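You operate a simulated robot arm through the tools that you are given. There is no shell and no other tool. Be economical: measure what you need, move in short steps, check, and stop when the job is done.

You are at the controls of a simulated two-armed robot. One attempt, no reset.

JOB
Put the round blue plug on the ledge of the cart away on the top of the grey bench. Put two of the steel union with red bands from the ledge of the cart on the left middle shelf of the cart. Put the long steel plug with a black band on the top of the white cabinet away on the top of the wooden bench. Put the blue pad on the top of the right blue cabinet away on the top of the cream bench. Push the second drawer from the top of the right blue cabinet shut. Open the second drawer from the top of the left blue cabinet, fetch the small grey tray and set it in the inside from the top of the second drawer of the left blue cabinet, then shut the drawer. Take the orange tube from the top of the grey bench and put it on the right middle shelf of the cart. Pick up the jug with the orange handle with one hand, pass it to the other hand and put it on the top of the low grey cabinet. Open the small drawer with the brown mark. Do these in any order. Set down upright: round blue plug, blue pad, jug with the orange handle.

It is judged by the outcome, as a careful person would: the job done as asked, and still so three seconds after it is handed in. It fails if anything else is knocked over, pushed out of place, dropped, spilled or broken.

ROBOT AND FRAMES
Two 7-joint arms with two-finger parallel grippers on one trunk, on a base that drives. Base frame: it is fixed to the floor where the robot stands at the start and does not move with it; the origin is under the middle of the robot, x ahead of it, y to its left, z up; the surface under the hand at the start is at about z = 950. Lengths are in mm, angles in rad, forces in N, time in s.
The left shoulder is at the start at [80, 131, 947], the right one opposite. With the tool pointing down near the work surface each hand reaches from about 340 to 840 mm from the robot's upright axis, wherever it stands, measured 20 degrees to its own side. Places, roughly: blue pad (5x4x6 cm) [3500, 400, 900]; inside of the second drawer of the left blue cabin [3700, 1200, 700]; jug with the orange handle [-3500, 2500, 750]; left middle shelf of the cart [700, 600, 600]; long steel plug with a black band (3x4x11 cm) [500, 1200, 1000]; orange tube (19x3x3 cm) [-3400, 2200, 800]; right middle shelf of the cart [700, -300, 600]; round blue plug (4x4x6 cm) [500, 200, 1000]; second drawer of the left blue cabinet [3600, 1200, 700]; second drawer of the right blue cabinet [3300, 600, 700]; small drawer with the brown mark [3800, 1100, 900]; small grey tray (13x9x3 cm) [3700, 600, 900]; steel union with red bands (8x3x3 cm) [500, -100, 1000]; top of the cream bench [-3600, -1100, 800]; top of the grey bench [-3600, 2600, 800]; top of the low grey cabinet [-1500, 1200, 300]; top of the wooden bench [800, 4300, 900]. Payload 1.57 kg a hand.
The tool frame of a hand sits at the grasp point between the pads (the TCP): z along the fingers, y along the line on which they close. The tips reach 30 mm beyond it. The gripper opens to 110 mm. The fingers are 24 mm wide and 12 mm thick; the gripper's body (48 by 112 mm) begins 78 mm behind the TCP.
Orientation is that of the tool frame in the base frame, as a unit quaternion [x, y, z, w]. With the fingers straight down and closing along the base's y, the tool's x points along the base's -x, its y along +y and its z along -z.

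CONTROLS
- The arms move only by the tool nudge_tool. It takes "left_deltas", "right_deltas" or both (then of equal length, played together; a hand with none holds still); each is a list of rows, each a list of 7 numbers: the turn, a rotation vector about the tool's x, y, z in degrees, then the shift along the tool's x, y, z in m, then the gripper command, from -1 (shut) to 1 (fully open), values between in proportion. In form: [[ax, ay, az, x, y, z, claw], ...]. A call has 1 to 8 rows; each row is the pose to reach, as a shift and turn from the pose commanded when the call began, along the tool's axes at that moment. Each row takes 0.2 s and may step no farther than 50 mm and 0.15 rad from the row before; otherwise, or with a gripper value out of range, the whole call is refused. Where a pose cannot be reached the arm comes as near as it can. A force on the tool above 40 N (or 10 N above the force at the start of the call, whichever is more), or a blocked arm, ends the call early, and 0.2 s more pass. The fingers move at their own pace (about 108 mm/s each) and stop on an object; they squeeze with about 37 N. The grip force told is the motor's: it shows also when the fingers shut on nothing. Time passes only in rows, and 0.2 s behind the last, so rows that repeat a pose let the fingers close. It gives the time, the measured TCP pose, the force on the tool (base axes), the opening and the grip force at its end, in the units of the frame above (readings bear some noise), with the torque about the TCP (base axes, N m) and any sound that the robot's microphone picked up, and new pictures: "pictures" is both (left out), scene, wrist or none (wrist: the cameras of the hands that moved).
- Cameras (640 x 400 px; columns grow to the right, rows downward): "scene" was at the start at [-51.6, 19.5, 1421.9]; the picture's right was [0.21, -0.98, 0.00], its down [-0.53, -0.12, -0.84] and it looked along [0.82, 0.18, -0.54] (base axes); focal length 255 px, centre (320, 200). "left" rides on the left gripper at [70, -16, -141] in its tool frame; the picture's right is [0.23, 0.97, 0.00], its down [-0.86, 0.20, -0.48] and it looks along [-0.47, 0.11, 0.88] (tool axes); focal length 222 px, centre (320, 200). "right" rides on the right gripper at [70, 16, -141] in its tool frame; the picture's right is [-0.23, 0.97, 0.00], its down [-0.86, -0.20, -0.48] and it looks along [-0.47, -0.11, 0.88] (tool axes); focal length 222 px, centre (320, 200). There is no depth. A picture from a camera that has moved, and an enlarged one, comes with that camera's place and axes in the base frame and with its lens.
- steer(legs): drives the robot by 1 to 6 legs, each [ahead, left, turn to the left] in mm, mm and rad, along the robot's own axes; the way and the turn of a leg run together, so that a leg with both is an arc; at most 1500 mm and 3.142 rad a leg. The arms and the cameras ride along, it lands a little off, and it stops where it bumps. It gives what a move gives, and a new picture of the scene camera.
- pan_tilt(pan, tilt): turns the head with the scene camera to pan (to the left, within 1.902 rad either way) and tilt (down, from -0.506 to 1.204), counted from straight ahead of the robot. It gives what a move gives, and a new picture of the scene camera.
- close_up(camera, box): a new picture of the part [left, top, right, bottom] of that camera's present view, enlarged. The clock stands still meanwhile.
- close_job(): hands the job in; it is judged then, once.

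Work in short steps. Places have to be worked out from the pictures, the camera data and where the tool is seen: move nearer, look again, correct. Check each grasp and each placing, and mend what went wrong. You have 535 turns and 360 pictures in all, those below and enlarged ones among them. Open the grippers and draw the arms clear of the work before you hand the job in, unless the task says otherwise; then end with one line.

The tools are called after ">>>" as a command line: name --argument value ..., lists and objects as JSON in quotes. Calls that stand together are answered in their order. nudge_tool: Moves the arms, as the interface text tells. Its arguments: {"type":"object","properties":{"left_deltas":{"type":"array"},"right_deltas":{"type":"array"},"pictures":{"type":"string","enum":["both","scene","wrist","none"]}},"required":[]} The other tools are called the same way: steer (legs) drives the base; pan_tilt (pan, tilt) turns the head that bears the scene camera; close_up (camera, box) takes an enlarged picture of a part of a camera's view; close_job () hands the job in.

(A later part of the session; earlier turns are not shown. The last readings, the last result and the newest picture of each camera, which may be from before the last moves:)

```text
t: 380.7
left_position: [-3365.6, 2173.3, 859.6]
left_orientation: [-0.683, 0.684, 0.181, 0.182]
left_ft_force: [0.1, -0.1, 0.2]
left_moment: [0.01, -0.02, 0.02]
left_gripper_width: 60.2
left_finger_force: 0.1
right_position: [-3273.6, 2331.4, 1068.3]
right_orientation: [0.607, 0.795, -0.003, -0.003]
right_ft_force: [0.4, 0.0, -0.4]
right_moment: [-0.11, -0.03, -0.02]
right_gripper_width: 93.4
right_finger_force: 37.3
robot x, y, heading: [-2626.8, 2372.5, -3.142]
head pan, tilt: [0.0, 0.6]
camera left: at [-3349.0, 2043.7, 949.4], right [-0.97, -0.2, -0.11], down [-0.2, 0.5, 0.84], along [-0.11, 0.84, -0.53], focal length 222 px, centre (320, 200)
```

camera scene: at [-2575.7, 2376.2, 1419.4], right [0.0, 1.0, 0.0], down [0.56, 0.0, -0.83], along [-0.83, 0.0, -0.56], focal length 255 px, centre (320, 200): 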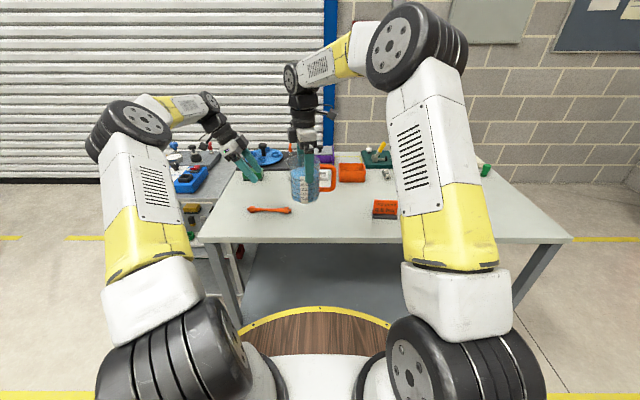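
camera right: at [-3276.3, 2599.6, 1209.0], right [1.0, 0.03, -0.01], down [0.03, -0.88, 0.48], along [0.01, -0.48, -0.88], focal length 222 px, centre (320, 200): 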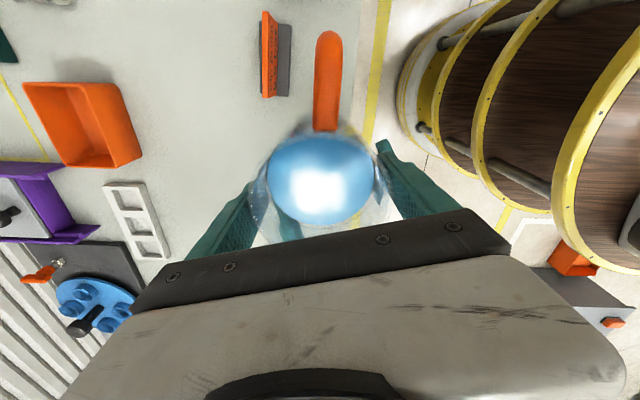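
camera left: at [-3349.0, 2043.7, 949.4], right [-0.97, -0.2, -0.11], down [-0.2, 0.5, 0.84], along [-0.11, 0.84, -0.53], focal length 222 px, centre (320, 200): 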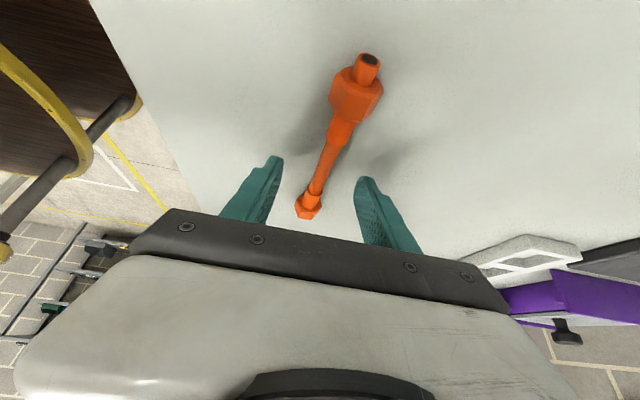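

Centred. Lower 10 mm and close on the rod.

>>> nudge_tool --left_deltas '[[0, 0, 0, 0.0025, 0, 0.0043, 0.1], [0, 0, 0, 0.005, 0, 0.0087, 0.1], [0, 0, 0, 0.005, 0, 0.0087, -0.5], [0, 0, 0, 0.005, 0, 0.0087, -1], [0, 0, 0, 0.005, 0, 0.0087, -1]]' --pictures "none"

>>> nudge_tool --left_deltas '[[0, 0, 0, -0.01, 0, -0.0173, -1], [0, 0, 0, -0.03, 0, -0.052, -1], [0, 0, 0, -0.05, 0, -0.0866, -1], [0, 0, 0, -0.07, 0, -0.121, -1], [0, 0, 0, -0.085, 0, -0.147, -1]]' --pictures "both"

```text
t: 381.9
left_position: [-3364.9, 2172.1, 852.7]
left_orientation: [0.684, -0.683, -0.181, -0.182]
left_ft_force: [3.9, -3.5, 12.1]
left_moment: [-0.08, -0.2, -0.05]
left_gripper_width: 10.9
left_finger_force: 29.2
right_position: [-3273.9, 2329.5, 1067.7]
right_orientation: [0.607, 0.795, -0.003, -0.004]
right_ft_force: [0.5, 0.3, -1.0]
right_moment: [-0.1, 0.0, 0.02]
right_gripper_width: 93.6
right_finger_force: 36.9
robot x, y, heading: [-2630.5, 2373.7, -3.136]
head pan, tilt: [0.0, 0.6]
```

```text
t: 383.1
left_position: [-3365.2, 2170.9, 1019.5]
left_orientation: [0.684, -0.682, -0.182, -0.181]
left_ft_force: [0.3, 0.1, -1.7]
left_moment: [-0.01, -0.03, 0.0]
left_gripper_width: 11.2
left_finger_force: 28.5
right_position: [-3275.1, 2330.2, 1068.6]
right_orientation: [0.607, 0.795, -0.003, -0.002]
right_ft_force: [-1.0, -0.3, 1.0]
right_moment: [-0.1, 0.03, -0.01]
right_gripper_width: 93.4
right_finger_force: 37.0
robot x, y, heading: [-2627.5, 2373.0, -3.141]
head pan, tilt: [0.0, 0.6]
camera scene: at [-2576.3, 2376.3, 1419.5], right [0.0, 1.0, 0.0], down [0.57, 0.0, -0.82], along [-0.82, 0.0, -0.57], focal length 255 px, centre (320, 200)
camera left: at [-3349.1, 2042.7, 1108.8], right [-0.97, -0.2, -0.11], down [-0.2, 0.5, 0.84], along [-0.11, 0.84, -0.53], focal length 222 px, centre (320, 200)
```

scene: 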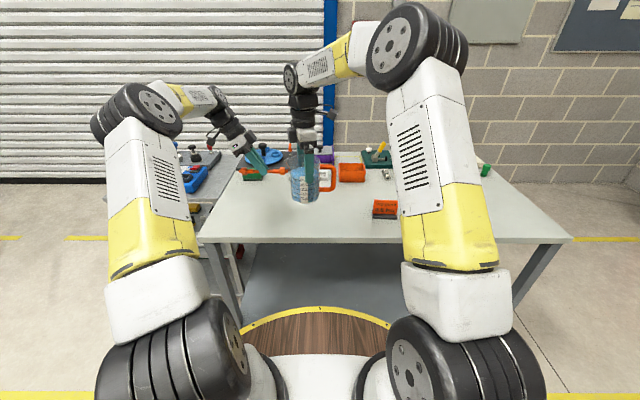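
left: 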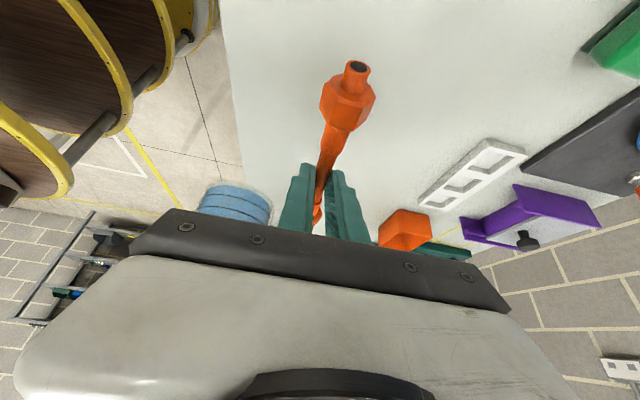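

Tube held. Swing the left hand forward (yaw +90°) and pull it in.

>>> nudge_tool --left_deltas '[[-4.25, 0, -7.36, -0.005, -0.012, -0.009, -1], [-8.5, 0, -14.72, -0.01, -0.024, -0.017, -1], [-12.75, 0, -22.08, -0.015, -0.036, -0.026, -1], [-17, 0, -29.44, -0.02, -0.048, -0.035, -1], [-21.25, 0, -36.8, -0.025, -0.06, -0.043, -1], [-25.5, 0, -44.16, -0.03, -0.072, -0.052, -1], [-29.75, 0, -51.52, -0.035, -0.084, -0.061, -1], [-34, 0, -58.88, -0.04, -0.1, -0.069, -1]]' --pictures "none"

>>> nudge_tool --left_deltas '[[-4.25, 0, -7.36, 0, 0, 0, -1], [-8.5, 0, -14.72, 0, 0, 0, -1], [-11, 0, -19, 0, 0, 0, -1]]' --pictures "both"

```text
t: 384.9
left_position: [-3267.1, 2171.6, 1101.5]
left_orientation: [0.949, -0.183, -0.254, -0.047]
left_ft_force: [-0.3, 0.1, -1.5]
left_moment: [0.06, -0.01, 0.02]
left_gripper_width: 11.1
left_finger_force: 28.8
right_position: [-3274.9, 2330.4, 1066.9]
right_orientation: [0.607, 0.794, -0.003, -0.003]
right_ft_force: [-0.3, -0.7, 0.2]
right_moment: [-0.11, -0.03, -0.02]
right_gripper_width: 93.4
right_finger_force: 37.0
robot x, y, heading: [-2630.2, 2372.9, -3.141]
head pan, tilt: [0.0, 0.6]
```

```text
t: 385.7
left_position: [-3264.8, 2172.8, 1101.0]
left_orientation: [0.966, 0.001, -0.259, 0.002]
left_ft_force: [0.4, -1.2, -1.7]
left_moment: [-0.01, 0.02, -0.02]
left_gripper_width: 11.1
left_finger_force: 28.9
right_position: [-3274.0, 2329.5, 1068.5]
right_orientation: [0.608, 0.794, -0.003, -0.003]
right_ft_force: [0.0, -0.4, -0.7]
right_moment: [-0.1, 0.0, 0.02]
right_gripper_width: 93.3
right_finger_force: 37.3
robot x, y, heading: [-2628.1, 2373.1, -3.139]
head pan, tilt: [0.0, 0.6]
camera scene: at [-2576.1, 2376.3, 1419.4], right [0.0, 1.0, 0.0], down [0.57, 0.0, -0.82], along [-0.82, 0.0, -0.57], focal length 255 px, centre (320, 200)
camera left: at [-3134.6, 2190.5, 1188.2], right [0.2, -0.97, -0.11], down [-0.5, -0.2, 0.84], along [-0.84, -0.11, -0.53], focal length 222 px, centre (320, 200)
```

scene: 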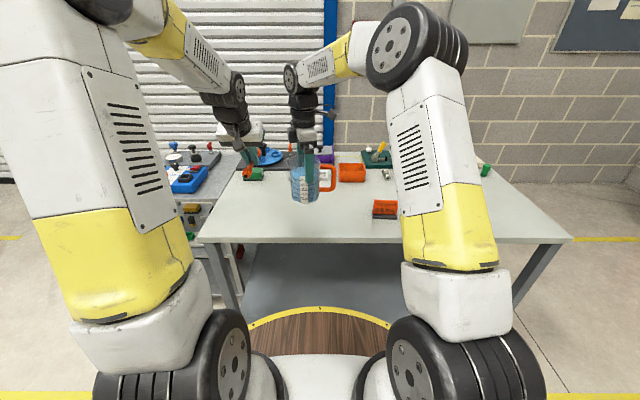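
left: 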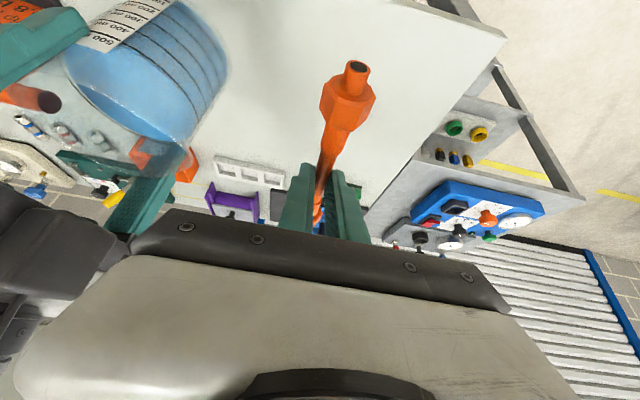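

Drive back from the bench and south to y≈1150, keeping clear of the white table.

>>> steer --legs '[[-260, 0, 0], [0, 1150, 0]]'

>>> pan_tilt --pan 1.9 --tilt 0.5

```text
t: 393.0
left_position: [-2990.3, 1029.3, 1100.1]
left_orientation: [0.966, 0.006, -0.259, 0.004]
left_ft_force: [0.3, -0.3, -1.4]
left_moment: [0.03, -0.01, 0.01]
left_gripper_width: 10.9
left_finger_force: 28.6
right_position: [-3001.7, 1185.6, 1066.9]
right_orientation: [0.602, 0.798, -0.003, -0.004]
right_ft_force: [0.4, -0.6, 0.1]
right_moment: [-0.11, 0.02, 0.0]
right_gripper_width: 93.3
right_finger_force: 37.0
robot x, y, heading: [-2356.1, 1239.8, -3.127]
head pan, tilt: [0.0, 0.6]
camera scene: at [-2304.3, 1242.4, 1419.4], right [-0.02, 1.0, 0.0], down [0.57, 0.01, -0.82], along [-0.82, -0.01, -0.57], focal length 255 px, centre (320, 200)
```

scene: 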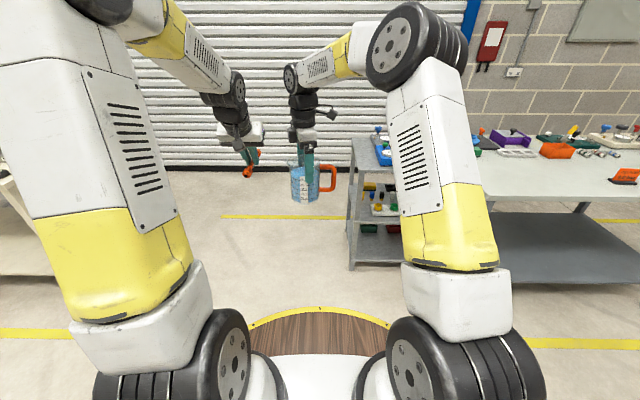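

```text
t: 394.9
left_position: [-2990.2, 1028.7, 1100.5]
left_orientation: [0.966, 0.006, -0.259, 0.003]
left_ft_force: [-1.0, -0.1, -1.9]
left_moment: [-0.01, -0.02, -0.02]
left_gripper_width: 10.8
left_finger_force: 28.7
right_position: [-3001.9, 1185.5, 1067.5]
right_orientation: [0.602, 0.799, -0.003, -0.003]
right_ft_force: [1.0, -0.5, -0.2]
right_moment: [-0.11, 0.02, -0.02]
right_gripper_width: 93.3
right_finger_force: 37.1
robot x, y, heading: [-2354.4, 1240.2, -3.125]
head pan, tilt: [1.901, 0.499]
camera scene: at [-2185.2, 1158.2, 1428.6], right [-0.94, -0.34, 0.0], down [-0.16, 0.45, -0.88], along [0.3, -0.83, -0.48], focal length 255 px, centre (320, 200)
```

scene: 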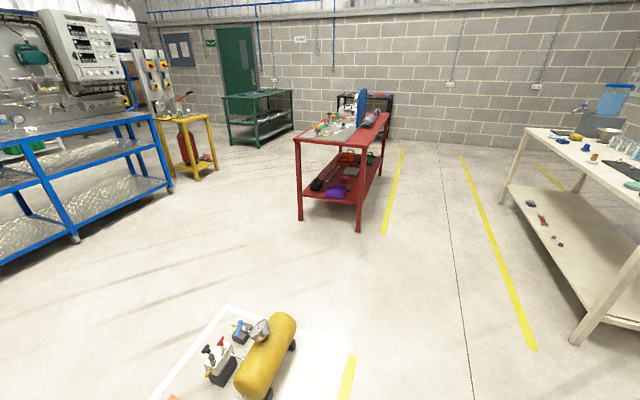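

Turn left 180° to face east toward the low cabinet.

>>> steer --legs '[[0, 0, 1.57], [0, 0, 1.555]]'

>>> pan_tilt --pan 0.0 --tilt 0.75

```text
t: 402.9
left_position: [-1725.3, 1462.1, 1101.0]
left_orientation: [-0.013, 0.966, 0.005, 0.259]
left_ft_force: [-0.6, -0.4, -1.6]
left_moment: [0.02, 0.01, 0.01]
left_gripper_width: 11.1
left_finger_force: 28.5
right_position: [-1711.9, 1303.9, 1067.9]
right_orientation: [0.803, -0.596, 0.004, -0.003]
right_ft_force: [-0.8, 0.2, -1.3]
right_moment: [0.11, 0.03, -0.02]
right_gripper_width: 93.2
right_finger_force: 37.1
robot x, y, heading: [-2357.6, 1240.0, 0.027]
head pan, tilt: [1.901, 0.499]
camera scene: at [-2526.7, 1322.8, 1428.6], right [0.94, 0.35, 0.0], down [0.17, -0.45, -0.88], along [-0.31, 0.82, -0.48], focal length 255 px, centre (320, 200)
```

scene: 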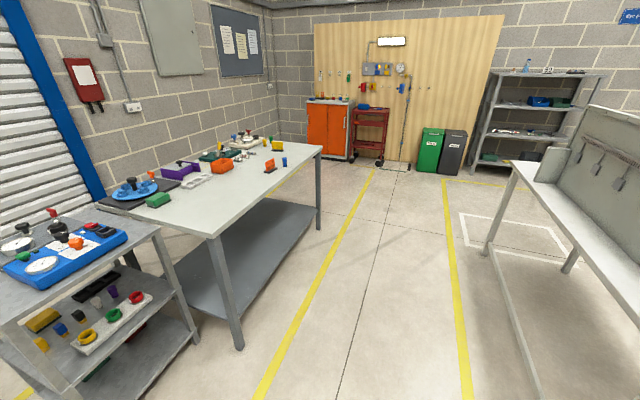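

```text
t: 404.8
left_position: [-1724.9, 1461.7, 1100.2]
left_orientation: [-0.013, 0.966, 0.006, 0.258]
left_ft_force: [-0.4, 0.0, -1.3]
left_moment: [-0.01, 0.01, -0.02]
left_gripper_width: 11.4
left_finger_force: 28.2
right_position: [-1712.2, 1305.7, 1067.1]
right_orientation: [0.803, -0.597, 0.003, -0.003]
right_ft_force: [0.2, -0.7, -0.8]
right_moment: [0.12, 0.01, 0.02]
right_gripper_width: 93.0
right_finger_force: 36.8
robot x, y, heading: [-2357.2, 1236.8, 0.03]
head pan, tilt: [0.0, 0.75]
camera scene: at [-2412.0, 1240.1, 1406.6], right [0.03, -1.0, 0.0], down [-0.68, -0.02, -0.73], along [0.73, 0.02, -0.68], focal length 255 px, centre (320, 200)
```

scene: 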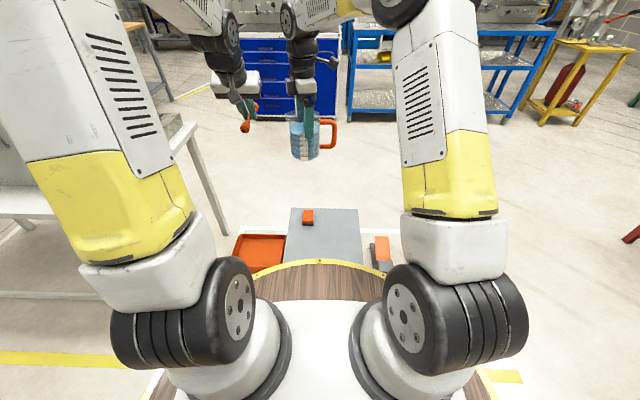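

The jug is fine. The low cabinet is ahead with an orange box on its left part. Back 250 mm for a full view of its top.

>>> steer --legs '[[-250, 0, -0.03]]'

>>> close_up --camera "scene" --box '[220, 140, 420, 265]'

```text
t: 406.6
left_position: [-1966.5, 1438.1, 1099.7]
left_orientation: [0.002, 0.966, 0.001, 0.259]
left_ft_force: [-0.5, 0.3, -1.5]
left_moment: [-0.02, 0.05, 0.05]
left_gripper_width: 11.0
left_finger_force: 28.6
right_position: [-1958.5, 1280.7, 1067.9]
right_orientation: [0.793, -0.609, 0.004, -0.003]
right_ft_force: [-0.8, -0.2, -0.4]
right_moment: [0.1, -0.02, -0.02]
right_gripper_width: 93.1
right_finger_force: 36.7
robot x, y, heading: [-2605.4, 1236.7, -0.007]
head pan, tilt: [0.0, 0.75]
camera scene: at [-2659.8, 1238.8, 1406.6], right [0.0, -1.0, 0.0], down [-0.68, 0.0, -0.73], along [0.73, 0.0, -0.68], focal length 255 px, centre (320, 200)
```

scene: 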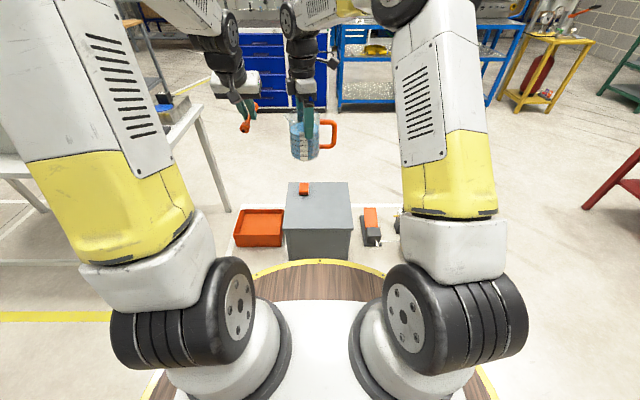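

```text
3.20 times, centred on (320, 202) of scene
camera zoom: at [-2659.8, 1238.8, 1406.6], right [0.0, -1.0, 0.0], down [-0.68, 0.0, -0.73], along [0.73, 0.0, -0.68], focal length 815 px, centre (320, 192)
```

zoom: 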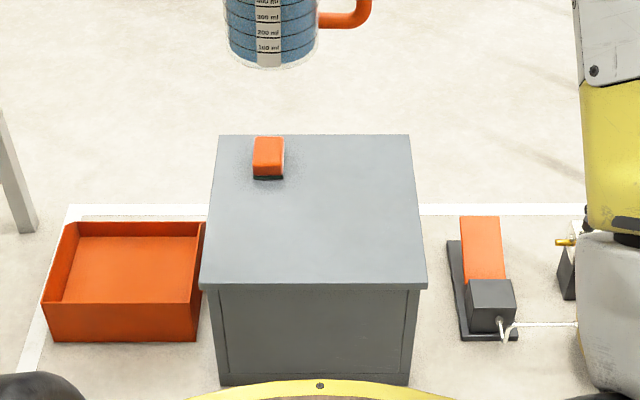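

Cabinet top: x −1732…−1316, y 1050…1448, z≈320; sponge at its far left. Target for the jug ≈(−1555,1190). Drive 400 forward, 85 right.

>>> steer --legs '[[0, -85, 0], [395, 0, 0]]'

>>> nudge_tool --right_deltas '[[0, 0, 0, 0, 0, 0.01, -1], [0, 0, 0, 0, 0, 0.025, -1], [0, 0, 0, 0, 0, 0.045, -1], [0, 0, 0, 0, 0, 0.07, -1], [0, 0, 0, 0, 0, 0.095, -1], [0, 0, 0, 0, 0, 0.12, -1], [0, 0, 0, 0, 0, 0.145, -1], [0, 0, 0, 0, 0, 0.17, -1]]' --pictures "scene"

```text
t: 409.8
left_position: [-1570.5, 1347.5, 1101.2]
left_orientation: [0.007, 0.966, 0.001, 0.259]
left_ft_force: [-0.1, -0.9, 0.1]
left_moment: [0.01, -0.03, 0.01]
left_gripper_width: 10.8
left_finger_force: 28.7
right_position: [-1564.4, 1188.9, 1067.9]
right_orientation: [0.79, -0.613, 0.004, -0.003]
right_ft_force: [0.2, -0.3, 0.1]
right_moment: [0.13, -0.02, 0.01]
right_gripper_width: 92.9
right_finger_force: 37.2
robot x, y, heading: [-2212.5, 1152.3, -0.008]
head pan, tilt: [0.0, 0.75]
camera scene: at [-2266.2, 1153.2, 1406.6], right [-0.01, -1.0, 0.0], down [-0.68, 0.01, -0.73], along [0.73, -0.01, -0.68], focal length 255 px, centre (320, 200)
```

scene: 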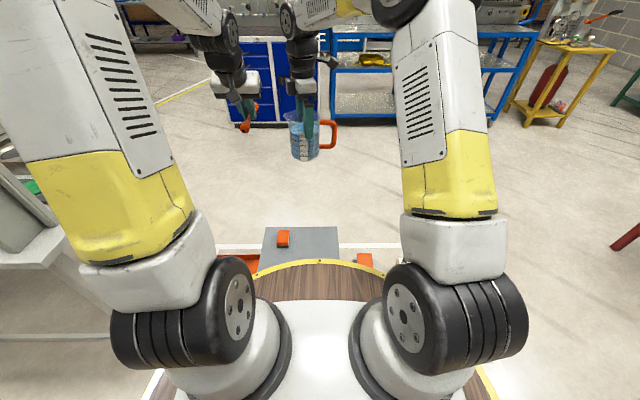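

```text
t: 411.6
left_position: [-1570.8, 1347.2, 1099.4]
left_orientation: [0.006, 0.966, 0.001, 0.259]
left_ft_force: [0.0, -1.0, -1.1]
left_moment: [-0.03, -0.02, -0.03]
left_gripper_width: 11.3
left_finger_force: 28.7
right_position: [-1561.8, 1190.1, 900.1]
right_orientation: [0.79, -0.613, 0.004, -0.002]
right_ft_force: [0.2, -0.4, -1.5]
right_moment: [0.12, -0.04, -0.01]
right_gripper_width: 93.2
right_finger_force: 36.5
robot x, y, heading: [-2211.6, 1152.3, -0.005]
head pan, tilt: [0.0, 0.75]
camera scene: at [-2266.2, 1153.2, 1406.6], right [-0.01, -1.0, 0.0], down [-0.68, 0.01, -0.73], along [0.73, -0.01, -0.68], focal length 255 px, centre (320, 200)
```

scene: 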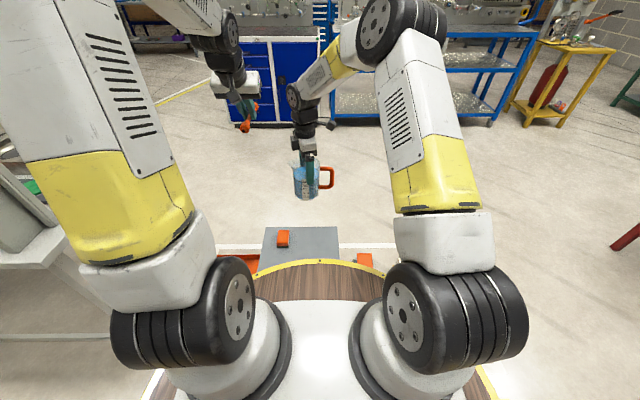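

Descending smoothly. Continue 200 mm.

>>> nudge_tool --right_deltas '[[0, 0, 0, 0, 0, 0.015, -1], [0, 0, 0, 0, 0, 0.04, -1], [0, 0, 0, 0, 0, 0.065, -1], [0, 0, 0, 0, 0, 0.09, -1], [0, 0, 0, 0, 0, 0.115, -1], [0, 0, 0, 0, 0, 0.14, -1], [0, 0, 0, 0, 0, 0.165, -1], [0, 0, 0, 0, 0, 0.19, -1]]' --pictures "scene"

```text
t: 413.4
left_position: [-1570.8, 1347.6, 1100.9]
left_orientation: [0.007, 0.966, 0.001, 0.258]
left_ft_force: [0.0, 0.3, -0.8]
left_moment: [0.01, 0.0, 0.0]
left_gripper_width: 11.1
left_finger_force: 28.4
right_position: [-1561.0, 1190.8, 708.4]
right_orientation: [0.79, -0.613, 0.003, -0.003]
right_ft_force: [-0.5, 0.3, 0.7]
right_moment: [0.08, 0.0, 0.02]
right_gripper_width: 93.3
right_finger_force: 36.5
robot x, y, heading: [-2208.9, 1151.9, -0.01]
head pan, tilt: [0.0, 0.75]
camera scene: at [-2266.3, 1153.1, 1406.6], right [-0.01, -1.0, 0.0], down [-0.68, 0.01, -0.73], along [0.73, -0.01, -0.68], focal length 255 px, centre (320, 200)
```

scene: 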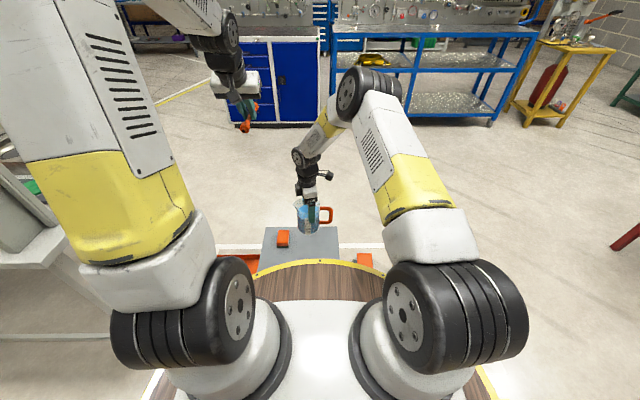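

Continue down to TCP ≈ 475.

>>> nudge_tool --right_deltas '[[0, 0, 0, 0, 0, 0.015, -1], [0, 0, 0, 0, 0, 0.04, -1], [0, 0, 0, 0, 0, 0.065, -1], [0, 0, 0, 0, 0, 0.09, -1], [0, 0, 0, 0, 0, 0.11, -1], [0, 0, 0, 0, 0, 0.13, -1], [0, 0, 0, 0, 0, 0.145, -1], [0, 0, 0, 0, 0, 0.155, -1]]' --pictures "none"

>>> nudge_tool --right_deltas '[[0, 0, 0, 0, 0, 0.01, -1], [0, 0, 0, 0, 0, 0.025, -1], [0, 0, 0, 0, 0, 0.04, -1], [0, 0, 0, 0, 0, 0.055, -1], [0, 0, 0, 0, 0, 0.068, -1], [0, 0, 0, 0, 0, 0.076, -1], [0, 0, 0, 0, 0, 0.08, -1]]' --pictures "both"

```text
t: 415.2
left_position: [-1570.9, 1348.2, 1100.6]
left_orientation: [0.006, 0.966, 0.001, 0.259]
left_ft_force: [-0.2, -0.6, -1.1]
left_moment: [0.0, -0.03, 0.03]
left_gripper_width: 10.8
left_finger_force: 28.7
right_position: [-1559.7, 1191.3, 552.7]
right_orientation: [0.791, -0.612, 0.003, -0.003]
right_ft_force: [-0.3, 0.8, 0.4]
right_moment: [0.1, 0.01, 0.02]
right_gripper_width: 93.2
right_finger_force: 37.1
robot x, y, heading: [-2210.2, 1151.4, -0.016]
head pan, tilt: [0.0, 0.75]
```

```text
t: 416.8
left_position: [-1570.4, 1346.6, 1099.8]
left_orientation: [0.006, 0.966, 0.001, 0.258]
left_ft_force: [-0.4, 0.4, -1.3]
left_moment: [0.03, -0.03, 0.0]
left_gripper_width: 11.1
left_finger_force: 28.6
right_position: [-1559.3, 1191.1, 472.4]
right_orientation: [0.791, -0.612, 0.003, -0.003]
right_ft_force: [0.3, 0.5, 1.2]
right_moment: [0.07, -0.03, -0.01]
right_gripper_width: 93.0
right_finger_force: 37.1
robot x, y, heading: [-2209.8, 1150.1, -0.01]
head pan, tilt: [0.0, 0.75]
camera scene: at [-2266.1, 1153.2, 1406.6], right [-0.01, -1.0, 0.0], down [-0.68, 0.01, -0.73], along [0.73, -0.01, -0.68], focal length 255 px, centre (320, 200)
camera right: at [-1559.5, 1120.0, 613.1], right [-1.0, -0.02, -0.01], down [-0.02, 0.88, 0.48], along [0.0, 0.48, -0.88], focal length 222 px, centre (320, 200)
```

scene: 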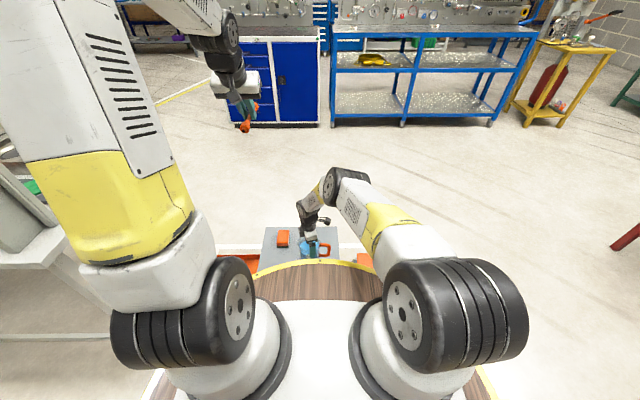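
right: 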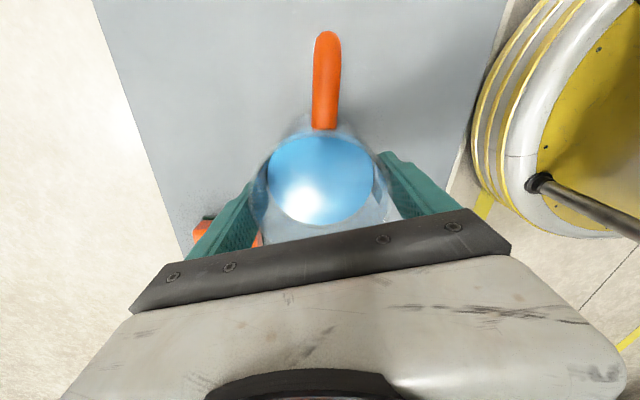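

Over the cabinet top, jug level. Creep down to contact.

>>> nudge_tool --right_deltas '[[0, 0, 0, 0, 0, 0.005, -1], [0, 0, 0, 0, 0, 0.01, -1], [0, 0, 0, 0, 0, 0.015, -1], [0, 0, 0, 0, 0, 0.02, -1], [0, 0, 0, 0, 0, 0.023, -1], [0, 0, 0, 0, 0, 0.026, -1], [0, 0, 0, 0, 0, 0.028, -1], [0, 0, 0, 0, 0, 0.03, -1]]' --pictures "none"

>>> nudge_tool --right_deltas '[[0, 0, 0, 0, 0, 0.002, -1], [0, 0, 0, 0, 0, 0.004, -1], [0, 0, 0, 0, 0, 0.006, -1], [0, 0, 0, 0, 0, 0.008, -1]]' --pictures "none"

>>> close_up --camera "scene" --box '[250, 190, 390, 278]'

```text
t: 418.6
left_position: [-1571.3, 1347.7, 1101.4]
left_orientation: [0.006, 0.966, 0.001, 0.259]
left_ft_force: [0.3, -0.3, -1.2]
left_moment: [0.0, 0.02, 0.02]
left_gripper_width: 11.0
left_finger_force: 28.7
right_position: [-1558.5, 1192.4, 444.0]
right_orientation: [0.791, -0.612, 0.003, -0.004]
right_ft_force: [-9.2, 2.7, 27.5]
right_moment: [-0.83, 1.28, -0.36]
right_gripper_width: 93.4
right_finger_force: 37.1
robot x, y, heading: [-2213.3, 1153.0, -0.013]
head pan, tilt: [0.0, 0.75]
```

```text
t: 419.6
left_position: [-1572.2, 1348.0, 1099.9]
left_orientation: [0.006, 0.966, 0.001, 0.259]
left_ft_force: [0.0, 0.5, -1.4]
left_moment: [0.04, 0.02, 0.0]
left_gripper_width: 10.7
left_finger_force: 29.1
right_position: [-1558.1, 1189.7, 436.7]
right_orientation: [0.79, -0.613, 0.006, -0.005]
right_ft_force: [-0.6, 4.1, 31.8]
right_moment: [-0.34, 1.02, -0.05]
right_gripper_width: 93.5
right_finger_force: 37.4
robot x, y, heading: [-2212.0, 1148.3, -0.006]
head pan, tilt: [0.0, 0.75]
```

```text
4.55 times, centred on (320, 234) of scene
camera zoom: at [-2267.2, 1153.2, 1406.5], right [-0.01, -1.0, 0.0], down [-0.68, 0.01, -0.73], along [0.73, -0.01, -0.68], focal length 1158 px, centre (320, 46)
```

zoom: 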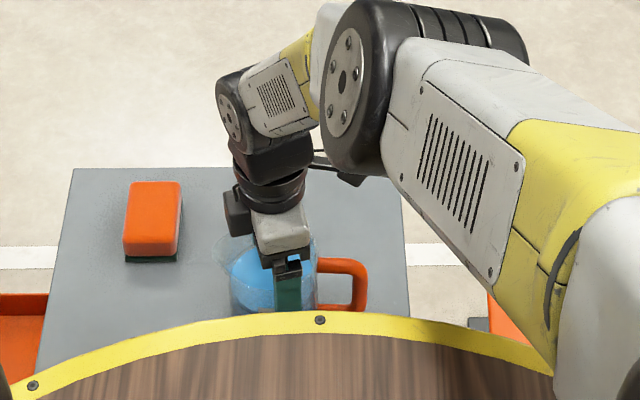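

In firm contact. Ease up 4 mm, then open slowly.

>>> nudge_tool --right_deltas '[[0, 0, 0, 0, 0, -0.002, -1], [0, 0, 0, 0, 0, -0.004, -1], [0, 0, 0, 0, 0, -0.004, -1]]' --pictures "none"

>>> nudge_tool --right_deltas '[[0, 0, 0, 0, 0, 0, 0.72], [0, 0, 0, 0, 0, 0, 0.76], [0, 0, 0, 0, 0, 0, 0.82], [0, 0, 0, 0, 0, 0, 0.9], [0, 0, 0, 0, 0, 0, 1]]' --pictures "wrist"

```text
t: 420.4
left_position: [-1571.1, 1347.6, 1100.5]
left_orientation: [0.007, 0.966, 0.001, 0.259]
left_ft_force: [-1.2, 0.6, -1.0]
left_moment: [-0.02, -0.01, 0.0]
left_gripper_width: 10.9
left_finger_force: 28.6
right_position: [-1561.6, 1190.1, 436.2]
right_orientation: [0.79, -0.613, 0.001, -0.001]
right_ft_force: [0.0, -0.4, -0.1]
right_moment: [0.11, -0.02, -0.03]
right_gripper_width: 93.5
right_finger_force: 37.0
robot x, y, heading: [-2212.5, 1148.9, -0.01]
head pan, tilt: [0.0, 0.75]
```

```text
t: 421.6
left_position: [-1572.2, 1347.7, 1100.0]
left_orientation: [0.006, 0.966, 0.001, 0.259]
left_ft_force: [-0.6, -0.4, -0.8]
left_moment: [-0.01, 0.02, -0.02]
left_gripper_width: 11.2
left_finger_force: 29.1
right_position: [-1559.3, 1190.0, 437.8]
right_orientation: [0.79, -0.613, 0.004, -0.003]
right_ft_force: [0.7, 1.0, 0.5]
right_moment: [-0.01, -0.02, 0.03]
right_gripper_width: 110.0
right_finger_force: 0.0
robot x, y, heading: [-2211.6, 1152.4, -0.009]
head pan, tilt: [0.0, 0.75]
camera right: at [-1559.2, 1119.0, 579.7], right [-1.0, -0.02, -0.01], down [-0.02, 0.88, 0.48], along [0.0, 0.48, -0.88], focal length 222 px, centre (320, 200)
```

right: 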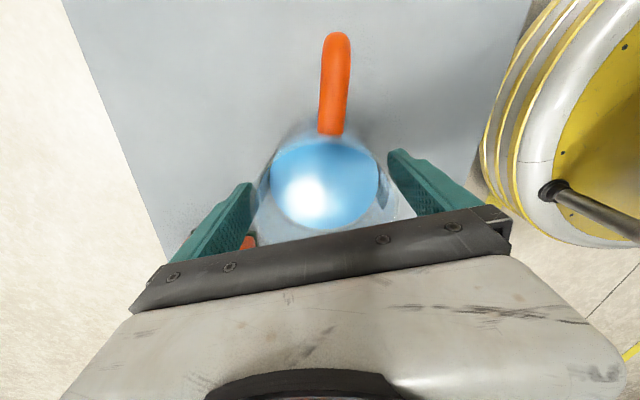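

Released and standing. Raise the right hand straight up.

>>> nudge_tool --right_deltas '[[0, 0, 0, 0, 0, -0.012, 1], [0, 0, 0, 0, 0, -0.03, 1], [0, 0, 0, 0, 0, -0.055, 1], [0, 0, 0, 0, 0, -0.085, 1], [0, 0, 0, 0, 0, -0.125, 1], [0, 0, 0, 0, 0, -0.17, 1], [0, 0, 0, 0, 0, -0.215, 1], [0, 0, 0, 0, 0, -0.26, 1]]' --pictures "wrist"

>>> nudge_tool --right_deltas '[[0, 0, 0, 0, 0, -0.045, 0.5], [0, 0, 0, 0, 0, -0.09, 0], [0, 0, 0, 0, 0, -0.135, 0], [0, 0, 0, 0, 0, -0.18, 0], [0, 0, 0, 0, 0, -0.225, 0], [0, 0, 0, 0, 0, -0.27, 0], [0, 0, 0, 0, 0, -0.315, 0], [0, 0, 0, 0, 0, -0.36, 0]]' --pictures "scene"

```text
t: 423.4
left_position: [-1571.2, 1347.9, 1100.0]
left_orientation: [0.006, 0.966, 0.001, 0.258]
left_ft_force: [0.1, 0.7, -1.6]
left_moment: [0.0, 0.03, 0.03]
left_gripper_width: 11.1
left_finger_force: 28.6
right_position: [-1563.6, 1189.5, 698.9]
right_orientation: [0.791, -0.612, 0.003, -0.002]
right_ft_force: [0.1, -0.1, 0.0]
right_moment: [0.02, -0.01, -0.02]
right_gripper_width: 110.0
right_finger_force: 0.1
robot x, y, heading: [-2213.1, 1155.5, -0.01]
head pan, tilt: [0.0, 0.75]
camera right: at [-1562.6, 1118.2, 840.0], right [-1.0, -0.02, -0.01], down [-0.02, 0.88, 0.48], along [0.0, 0.48, -0.88], focal length 222 px, centre (320, 200)
```

right: 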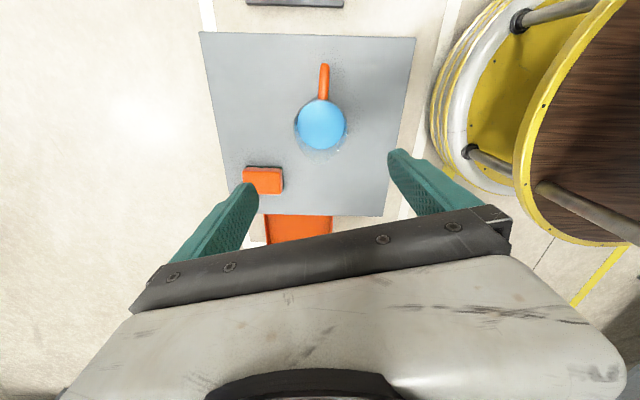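

```text
t: 425.2
left_position: [-1570.0, 1348.1, 1100.2]
left_orientation: [0.006, 0.966, 0.001, 0.258]
left_ft_force: [-0.3, 0.4, -1.5]
left_moment: [0.0, 0.01, -0.01]
left_gripper_width: 11.0
left_finger_force: 29.1
right_position: [-1563.0, 1189.9, 1056.4]
right_orientation: [0.791, -0.612, 0.003, -0.001]
right_ft_force: [0.5, 0.4, 0.1]
right_moment: [0.03, 0.01, 0.0]
right_gripper_width: 55.0
right_finger_force: 0.1
robot x, y, heading: [-2208.9, 1152.8, -0.011]
head pan, tilt: [0.0, 0.75]
camera scene: at [-2266.1, 1153.2, 1406.6], right [-0.01, -1.0, 0.0], down [-0.68, 0.01, -0.73], along [0.73, -0.01, -0.68], focal length 255 px, centre (320, 200)
```

scene: 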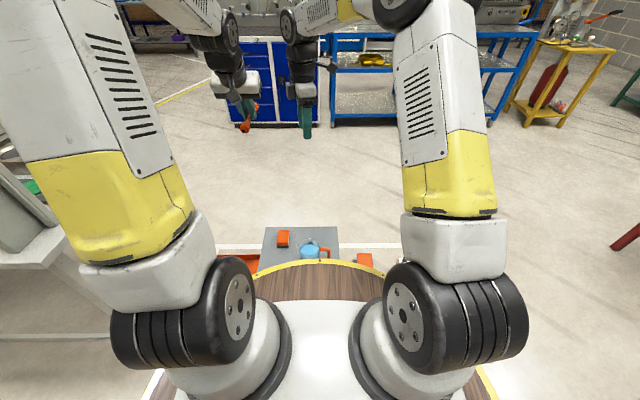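

Jug stands upright on the low cabinet. Now carry the tube to the cart: back off, south, then east to (−300,−250).

>>> steer --legs '[[-140, 0, 0.01], [0, -1400, 0], [1400, 0, 0], [600, 0, 0]]'

>>> pan_tilt --pan 0.0 --tilt 0.7

```text
t: 442.7
left_position: [279.5, -26.4, 1100.6]
left_orientation: [-0.009, 0.966, 0.006, 0.259]
left_ft_force: [0.5, -0.8, -0.3]
left_moment: [-0.01, 0.03, 0.01]
left_gripper_width: 10.8
left_finger_force: 28.5
right_position: [292.2, -181.8, 1055.5]
right_orientation: [0.8, -0.6, 0.003, -0.002]
right_ft_force: [-0.1, -1.4, 0.5]
right_moment: [-0.02, -0.02, 0.02]
right_gripper_width: 55.3
right_finger_force: 0.1
robot x, y, heading: [-352.6, -237.9, 0.019]
head pan, tilt: [0.0, 0.75]
camera scene: at [-409.5, -239.8, 1406.6], right [0.02, -1.0, 0.0], down [-0.68, -0.01, -0.73], along [0.73, 0.01, -0.68], focal length 255 px, centre (320, 200)
```

scene: 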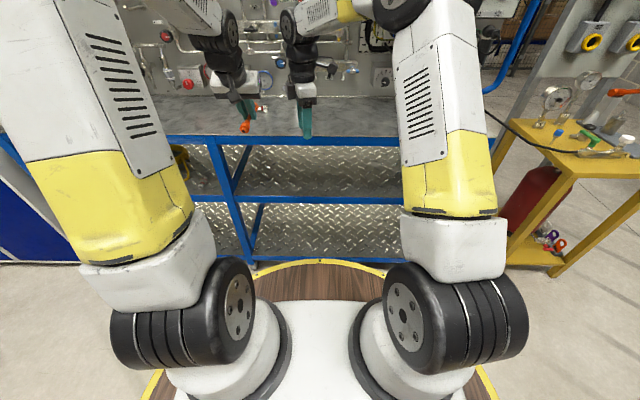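

```text
t: 443.3
left_position: [280.0, -24.5, 1100.2]
left_orientation: [-0.009, 0.966, 0.005, 0.258]
left_ft_force: [0.0, 1.3, -1.5]
left_moment: [0.05, 0.0, 0.02]
left_gripper_width: 11.1
left_finger_force: 28.8
right_position: [291.6, -182.4, 1057.0]
right_orientation: [0.799, -0.601, 0.004, -0.003]
right_ft_force: [0.9, 0.2, -0.4]
right_moment: [0.0, -0.04, -0.01]
right_gripper_width: 55.1
right_finger_force: 0.0
robot x, y, heading: [-354.5, -240.4, 0.019]
head pan, tilt: [0.0, 0.7]
camera scene: at [-407.4, -239.8, 1410.8], right [0.02, -1.0, 0.0], down [-0.64, -0.01, -0.76], along [0.76, 0.01, -0.64], focal length 255 px, centre (320, 200)
```

scene: 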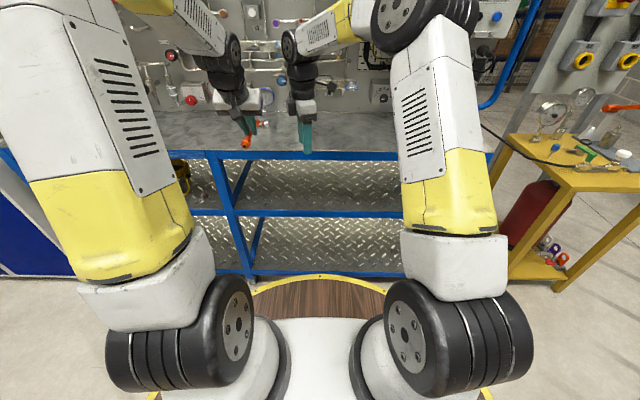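

The right shelf is empty. Move the right hand aside and lower the left hand (tilting to 40°) in front of the shelf.

>>> nudge_tool --left_deltas '[[0, -2, 0, 0.0236, -0.0044, 0.0384, -1], [0, -4, 0, 0.0472, -0.0088, 0.0767, -1], [0, -6, 0, 0.0708, -0.0131, 0.115, -1], [0, -8, 0, 0.0944, -0.0175, 0.1534, -1], [0, -10, 0, 0.118, -0.0219, 0.1918, -1], [0, -10, 0, 0.1415, -0.0263, 0.23, -1], [0, -10, 0, 0.165, -0.0306, 0.2685, -1], [0, -10, 0, 0.1887, -0.035, 0.3068, -1]]' --right_deltas '[[0, 0, 0, 0.026, 0.018, -0.01, 0], [0, 0, 0, 0.052, 0.036, -0.02, 0], [0, 0, 0, 0.078, 0.054, -0.03, 0], [0, 0, 0, 0.104, 0.072, -0.04, 0], [0, 0, 0, 0.13, 0.09, -0.04, 0], [0, 0, 0, 0.13, 0.09, -0.04, 0], [0, 0, 0, 0.13, 0.09, -0.04, 0], [0, 0, 0, 0.13, 0.09, -0.04, 0]]' --pictures "both"

```text
t: 445.1
left_position: [271.3, -57.5, 739.9]
left_orientation: [-0.007, 0.94, 0.005, 0.342]
left_ft_force: [-0.6, 0.3, -0.8]
left_moment: [0.0, 0.05, 0.0]
left_gripper_width: 11.3
left_finger_force: 29.0
right_position: [240.5, -332.9, 1096.7]
right_orientation: [0.799, -0.601, 0.003, -0.002]
right_ft_force: [-0.5, 1.0, 0.2]
right_moment: [-0.02, -0.05, 0.0]
right_gripper_width: 54.8
right_finger_force: 0.2
robot x, y, heading: [-353.3, -237.1, 0.017]
head pan, tilt: [0.0, 0.7]
camera scene: at [-407.7, -239.9, 1410.8], right [0.02, -1.0, 0.0], down [-0.64, -0.01, -0.76], along [0.76, 0.01, -0.64], focal length 255 px, centre (320, 200)
camera right: at [243.1, -404.5, 1238.1], right [-1.0, -0.05, -0.01], down [-0.05, 0.88, 0.48], along [-0.02, 0.48, -0.88], focal length 222 px, centre (320, 200)
camera left: at [127.8, -76.3, 803.1], right [-0.19, 0.97, -0.14], down [0.34, 0.2, 0.92], along [0.92, 0.13, -0.37], focal length 222 px, centre (320, 200)
```

scene: 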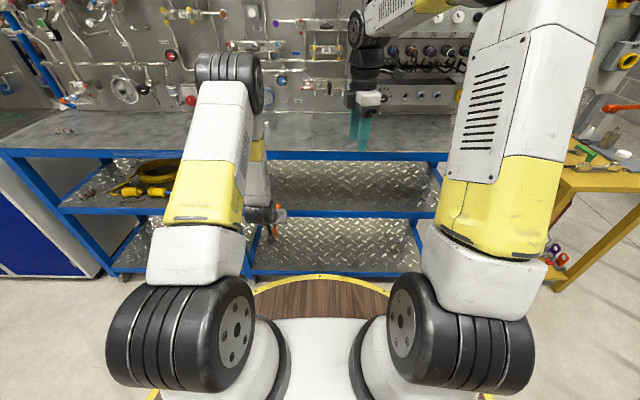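
right: 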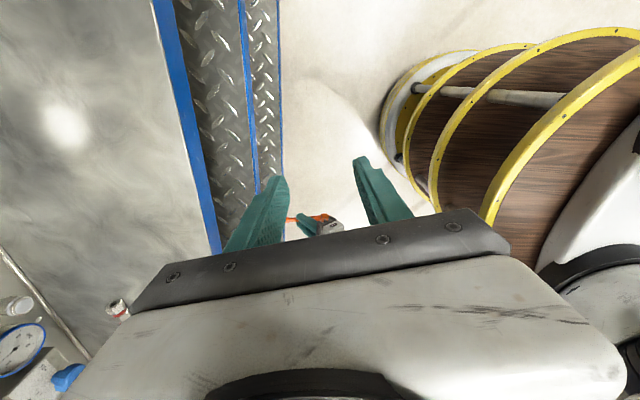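
left: 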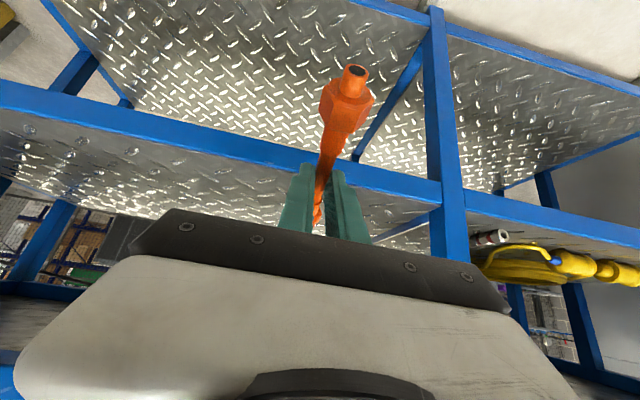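

Aligned with the free bay. Drive 110 mm forward (tube enters the bay), then check.

>>> steer --legs '[[110, 0, -0.017]]'

>>> nudge_tool --left_deltas '[[0, 0, 0, -0.023, 0, 0.0193, -1], [0, 0, 0, -0.046, 0, 0.0386, -1], [0, 0, 0, -0.069, 0, 0.0579, -1], [0, 0, 0, -0.092, 0, 0.0771, -1], [0, 0, 0, -0.092, 0, 0.0771, -1]]' --pictures "both"

```text
t: 446.3
left_position: [386.1, -67.6, 740.1]
left_orientation: [0.0, 0.94, 0.002, 0.342]
left_ft_force: [0.6, 1.1, -1.5]
left_moment: [0.0, 0.0, -0.03]
left_gripper_width: 11.0
left_finger_force: 28.3
right_position: [350.7, -342.0, 1096.9]
right_orientation: [0.794, -0.608, 0.003, -0.004]
right_ft_force: [0.0, -0.4, -0.4]
right_moment: [-0.03, -0.03, 0.01]
right_gripper_width: 55.0
right_finger_force: 0.1
robot x, y, heading: [-248.2, -235.9, 0.002]
head pan, tilt: [0.0, 0.7]
camera scene: at [-296.6, -237.8, 1410.8], right [0.0, -1.0, 0.0], down [-0.64, 0.0, -0.76], along [0.76, 0.0, -0.64], focal length 255 px, centre (320, 200)
```

scene: 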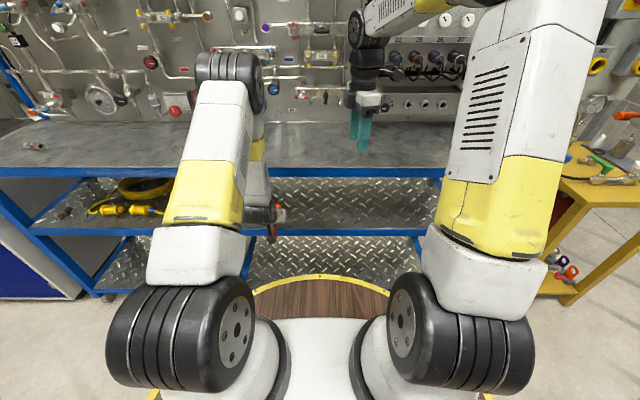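

```text
t: 447.5
left_position: [508.4, -68.0, 740.6]
left_orientation: [0.001, 0.94, 0.001, 0.341]
left_ft_force: [0.3, -1.0, 0.1]
left_moment: [0.0, 0.02, -0.03]
left_gripper_width: 10.8
left_finger_force: 28.9
right_position: [350.7, -341.4, 1096.5]
right_orientation: [0.794, -0.607, 0.003, -0.003]
right_ft_force: [-0.4, 0.4, -0.2]
right_moment: [-0.01, 0.0, -0.01]
right_gripper_width: 54.9
right_finger_force: 0.0
robot x, y, heading: [-244.4, -237.2, 0.002]
head pan, tilt: [0.0, 0.7]
camera scene: at [-296.6, -237.8, 1410.8], right [0.0, -1.0, 0.0], down [-0.64, 0.0, -0.76], along [0.76, 0.0, -0.64], focal length 255 px, centre (320, 200)
camera left: at [363.3, -83.8, 804.6], right [-0.17, 0.97, -0.14], down [0.35, 0.2, 0.92], along [0.92, 0.11, -0.37], focal length 222 px, centre (320, 200)
```

scene: 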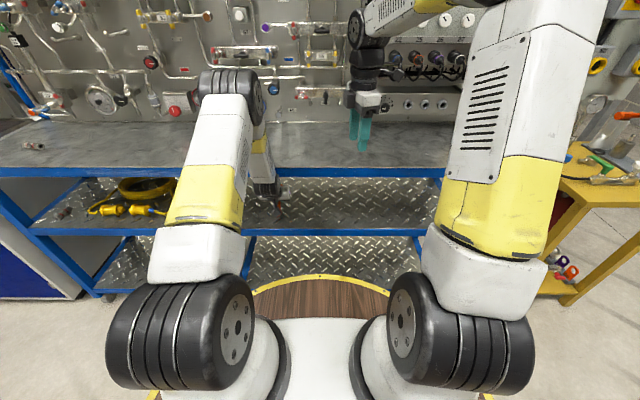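
left: 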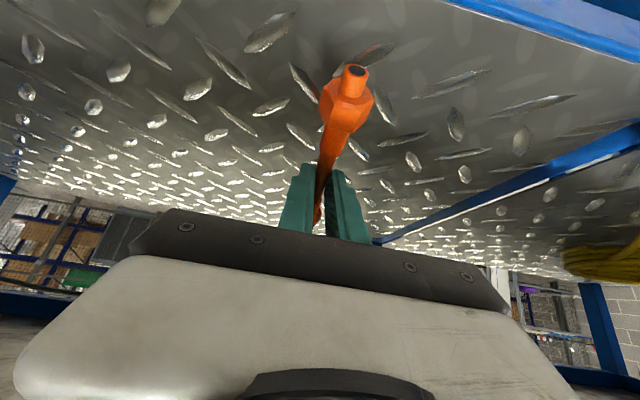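

Tube is fully inside the bay. Lower, and let the contact rotate it flat.

>>> nudge_tool --left_deltas '[[0, 0, 0, 0.0064, 0, 0.0077, -1], [0, 0, 0, 0.0129, 0, 0.0153, -1], [0, 0, 0, 0.0161, 0, 0.0192, -1], [0, 0, 0, 0.0186, 0, 0.0222, -1], [0, 0, 0, 0.0212, 0, 0.0253, -1]]' --pictures "none"

>>> nudge_tool --left_deltas '[[0, 0, 0, 0.0019, 0, 0.0023, -1], [0, 0, 0, 0.0039, 0, 0.0046, -1], [0, 0, 0, 0.0058, 0, 0.0069, -1], [0, 0, 0, 0.0077, 0, 0.0092, -1], [0, 0, 0, 0.0096, 0, 0.0115, -1]]' --pictures "wrist"

```text
t: 448.7
left_position: [505.4, -68.0, 707.3]
left_orientation: [0.0, 0.94, 0.003, 0.342]
left_ft_force: [0.2, 0.3, -1.8]
left_moment: [-0.04, 0.01, 0.01]
left_gripper_width: 11.1
left_finger_force: 28.8
right_position: [350.7, -341.7, 1097.2]
right_orientation: [0.794, -0.607, 0.003, -0.003]
right_ft_force: [0.1, 0.0, -0.1]
right_moment: [0.0, -0.03, -0.01]
right_gripper_width: 54.9
right_finger_force: 0.0
robot x, y, heading: [-244.5, -239.9, -0.001]
head pan, tilt: [0.0, 0.7]
```

```text
t: 449.9
left_position: [507.1, -66.5, 693.6]
left_orientation: [0.001, 0.939, 0.001, 0.343]
left_ft_force: [0.7, 0.8, 8.4]
left_moment: [0.04, 0.61, -0.08]
left_gripper_width: 11.2
left_finger_force: 28.3
right_position: [350.6, -341.3, 1097.4]
right_orientation: [0.795, -0.607, 0.003, -0.003]
right_ft_force: [-0.3, 0.5, 0.4]
right_moment: [0.03, 0.0, 0.03]
right_gripper_width: 55.0
right_finger_force: 0.0
robot x, y, heading: [-241.8, -235.4, -0.001]
head pan, tilt: [0.0, 0.7]
camera left: at [362.3, -83.0, 756.1], right [-0.17, 0.97, -0.14], down [0.35, 0.2, 0.92], along [0.92, 0.11, -0.37], focal length 222 px, centre (320, 200)
```

left: 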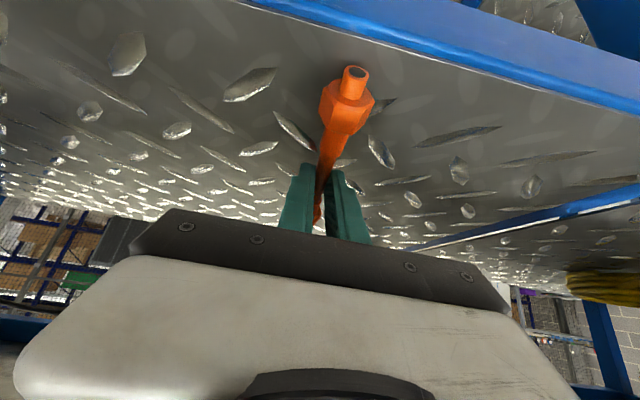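

Rear end touches (8 N, turning). Continue a few more millimetres.

>>> nudge_tool --left_deltas '[[0, 0, 0, 0.0016, 0, 0.0019, -1], [0, 0, 0, 0.0032, 0, 0.0038, -1], [0, 0, 0, 0.0048, 0, 0.0057, -1], [0, 0, 0, 0.0064, 0, 0.0077, -1]]' --pictures "wrist"

```text
t: 450.9
left_position: [507.3, -68.8, 681.1]
left_orientation: [0.0, 0.94, 0.003, 0.341]
left_ft_force: [4.6, 2.0, 10.7]
left_moment: [0.03, 0.6, -0.08]
left_gripper_width: 10.8
left_finger_force: 28.7
right_position: [349.2, -342.5, 1097.2]
right_orientation: [0.794, -0.608, 0.004, -0.003]
right_ft_force: [1.4, 0.2, 0.0]
right_moment: [0.01, 0.01, 0.06]
right_gripper_width: 54.9
right_finger_force: 0.0
robot x, y, heading: [-243.8, -237.4, 0.001]
head pan, tilt: [0.0, 0.7]
camera left: at [362.0, -83.6, 745.7], right [-0.17, 0.97, -0.14], down [0.35, 0.2, 0.92], along [0.92, 0.11, -0.37], focal length 222 px, centre (320, 200)
```

left: 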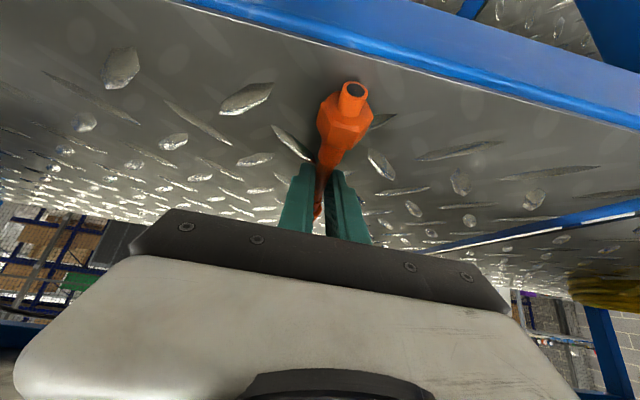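

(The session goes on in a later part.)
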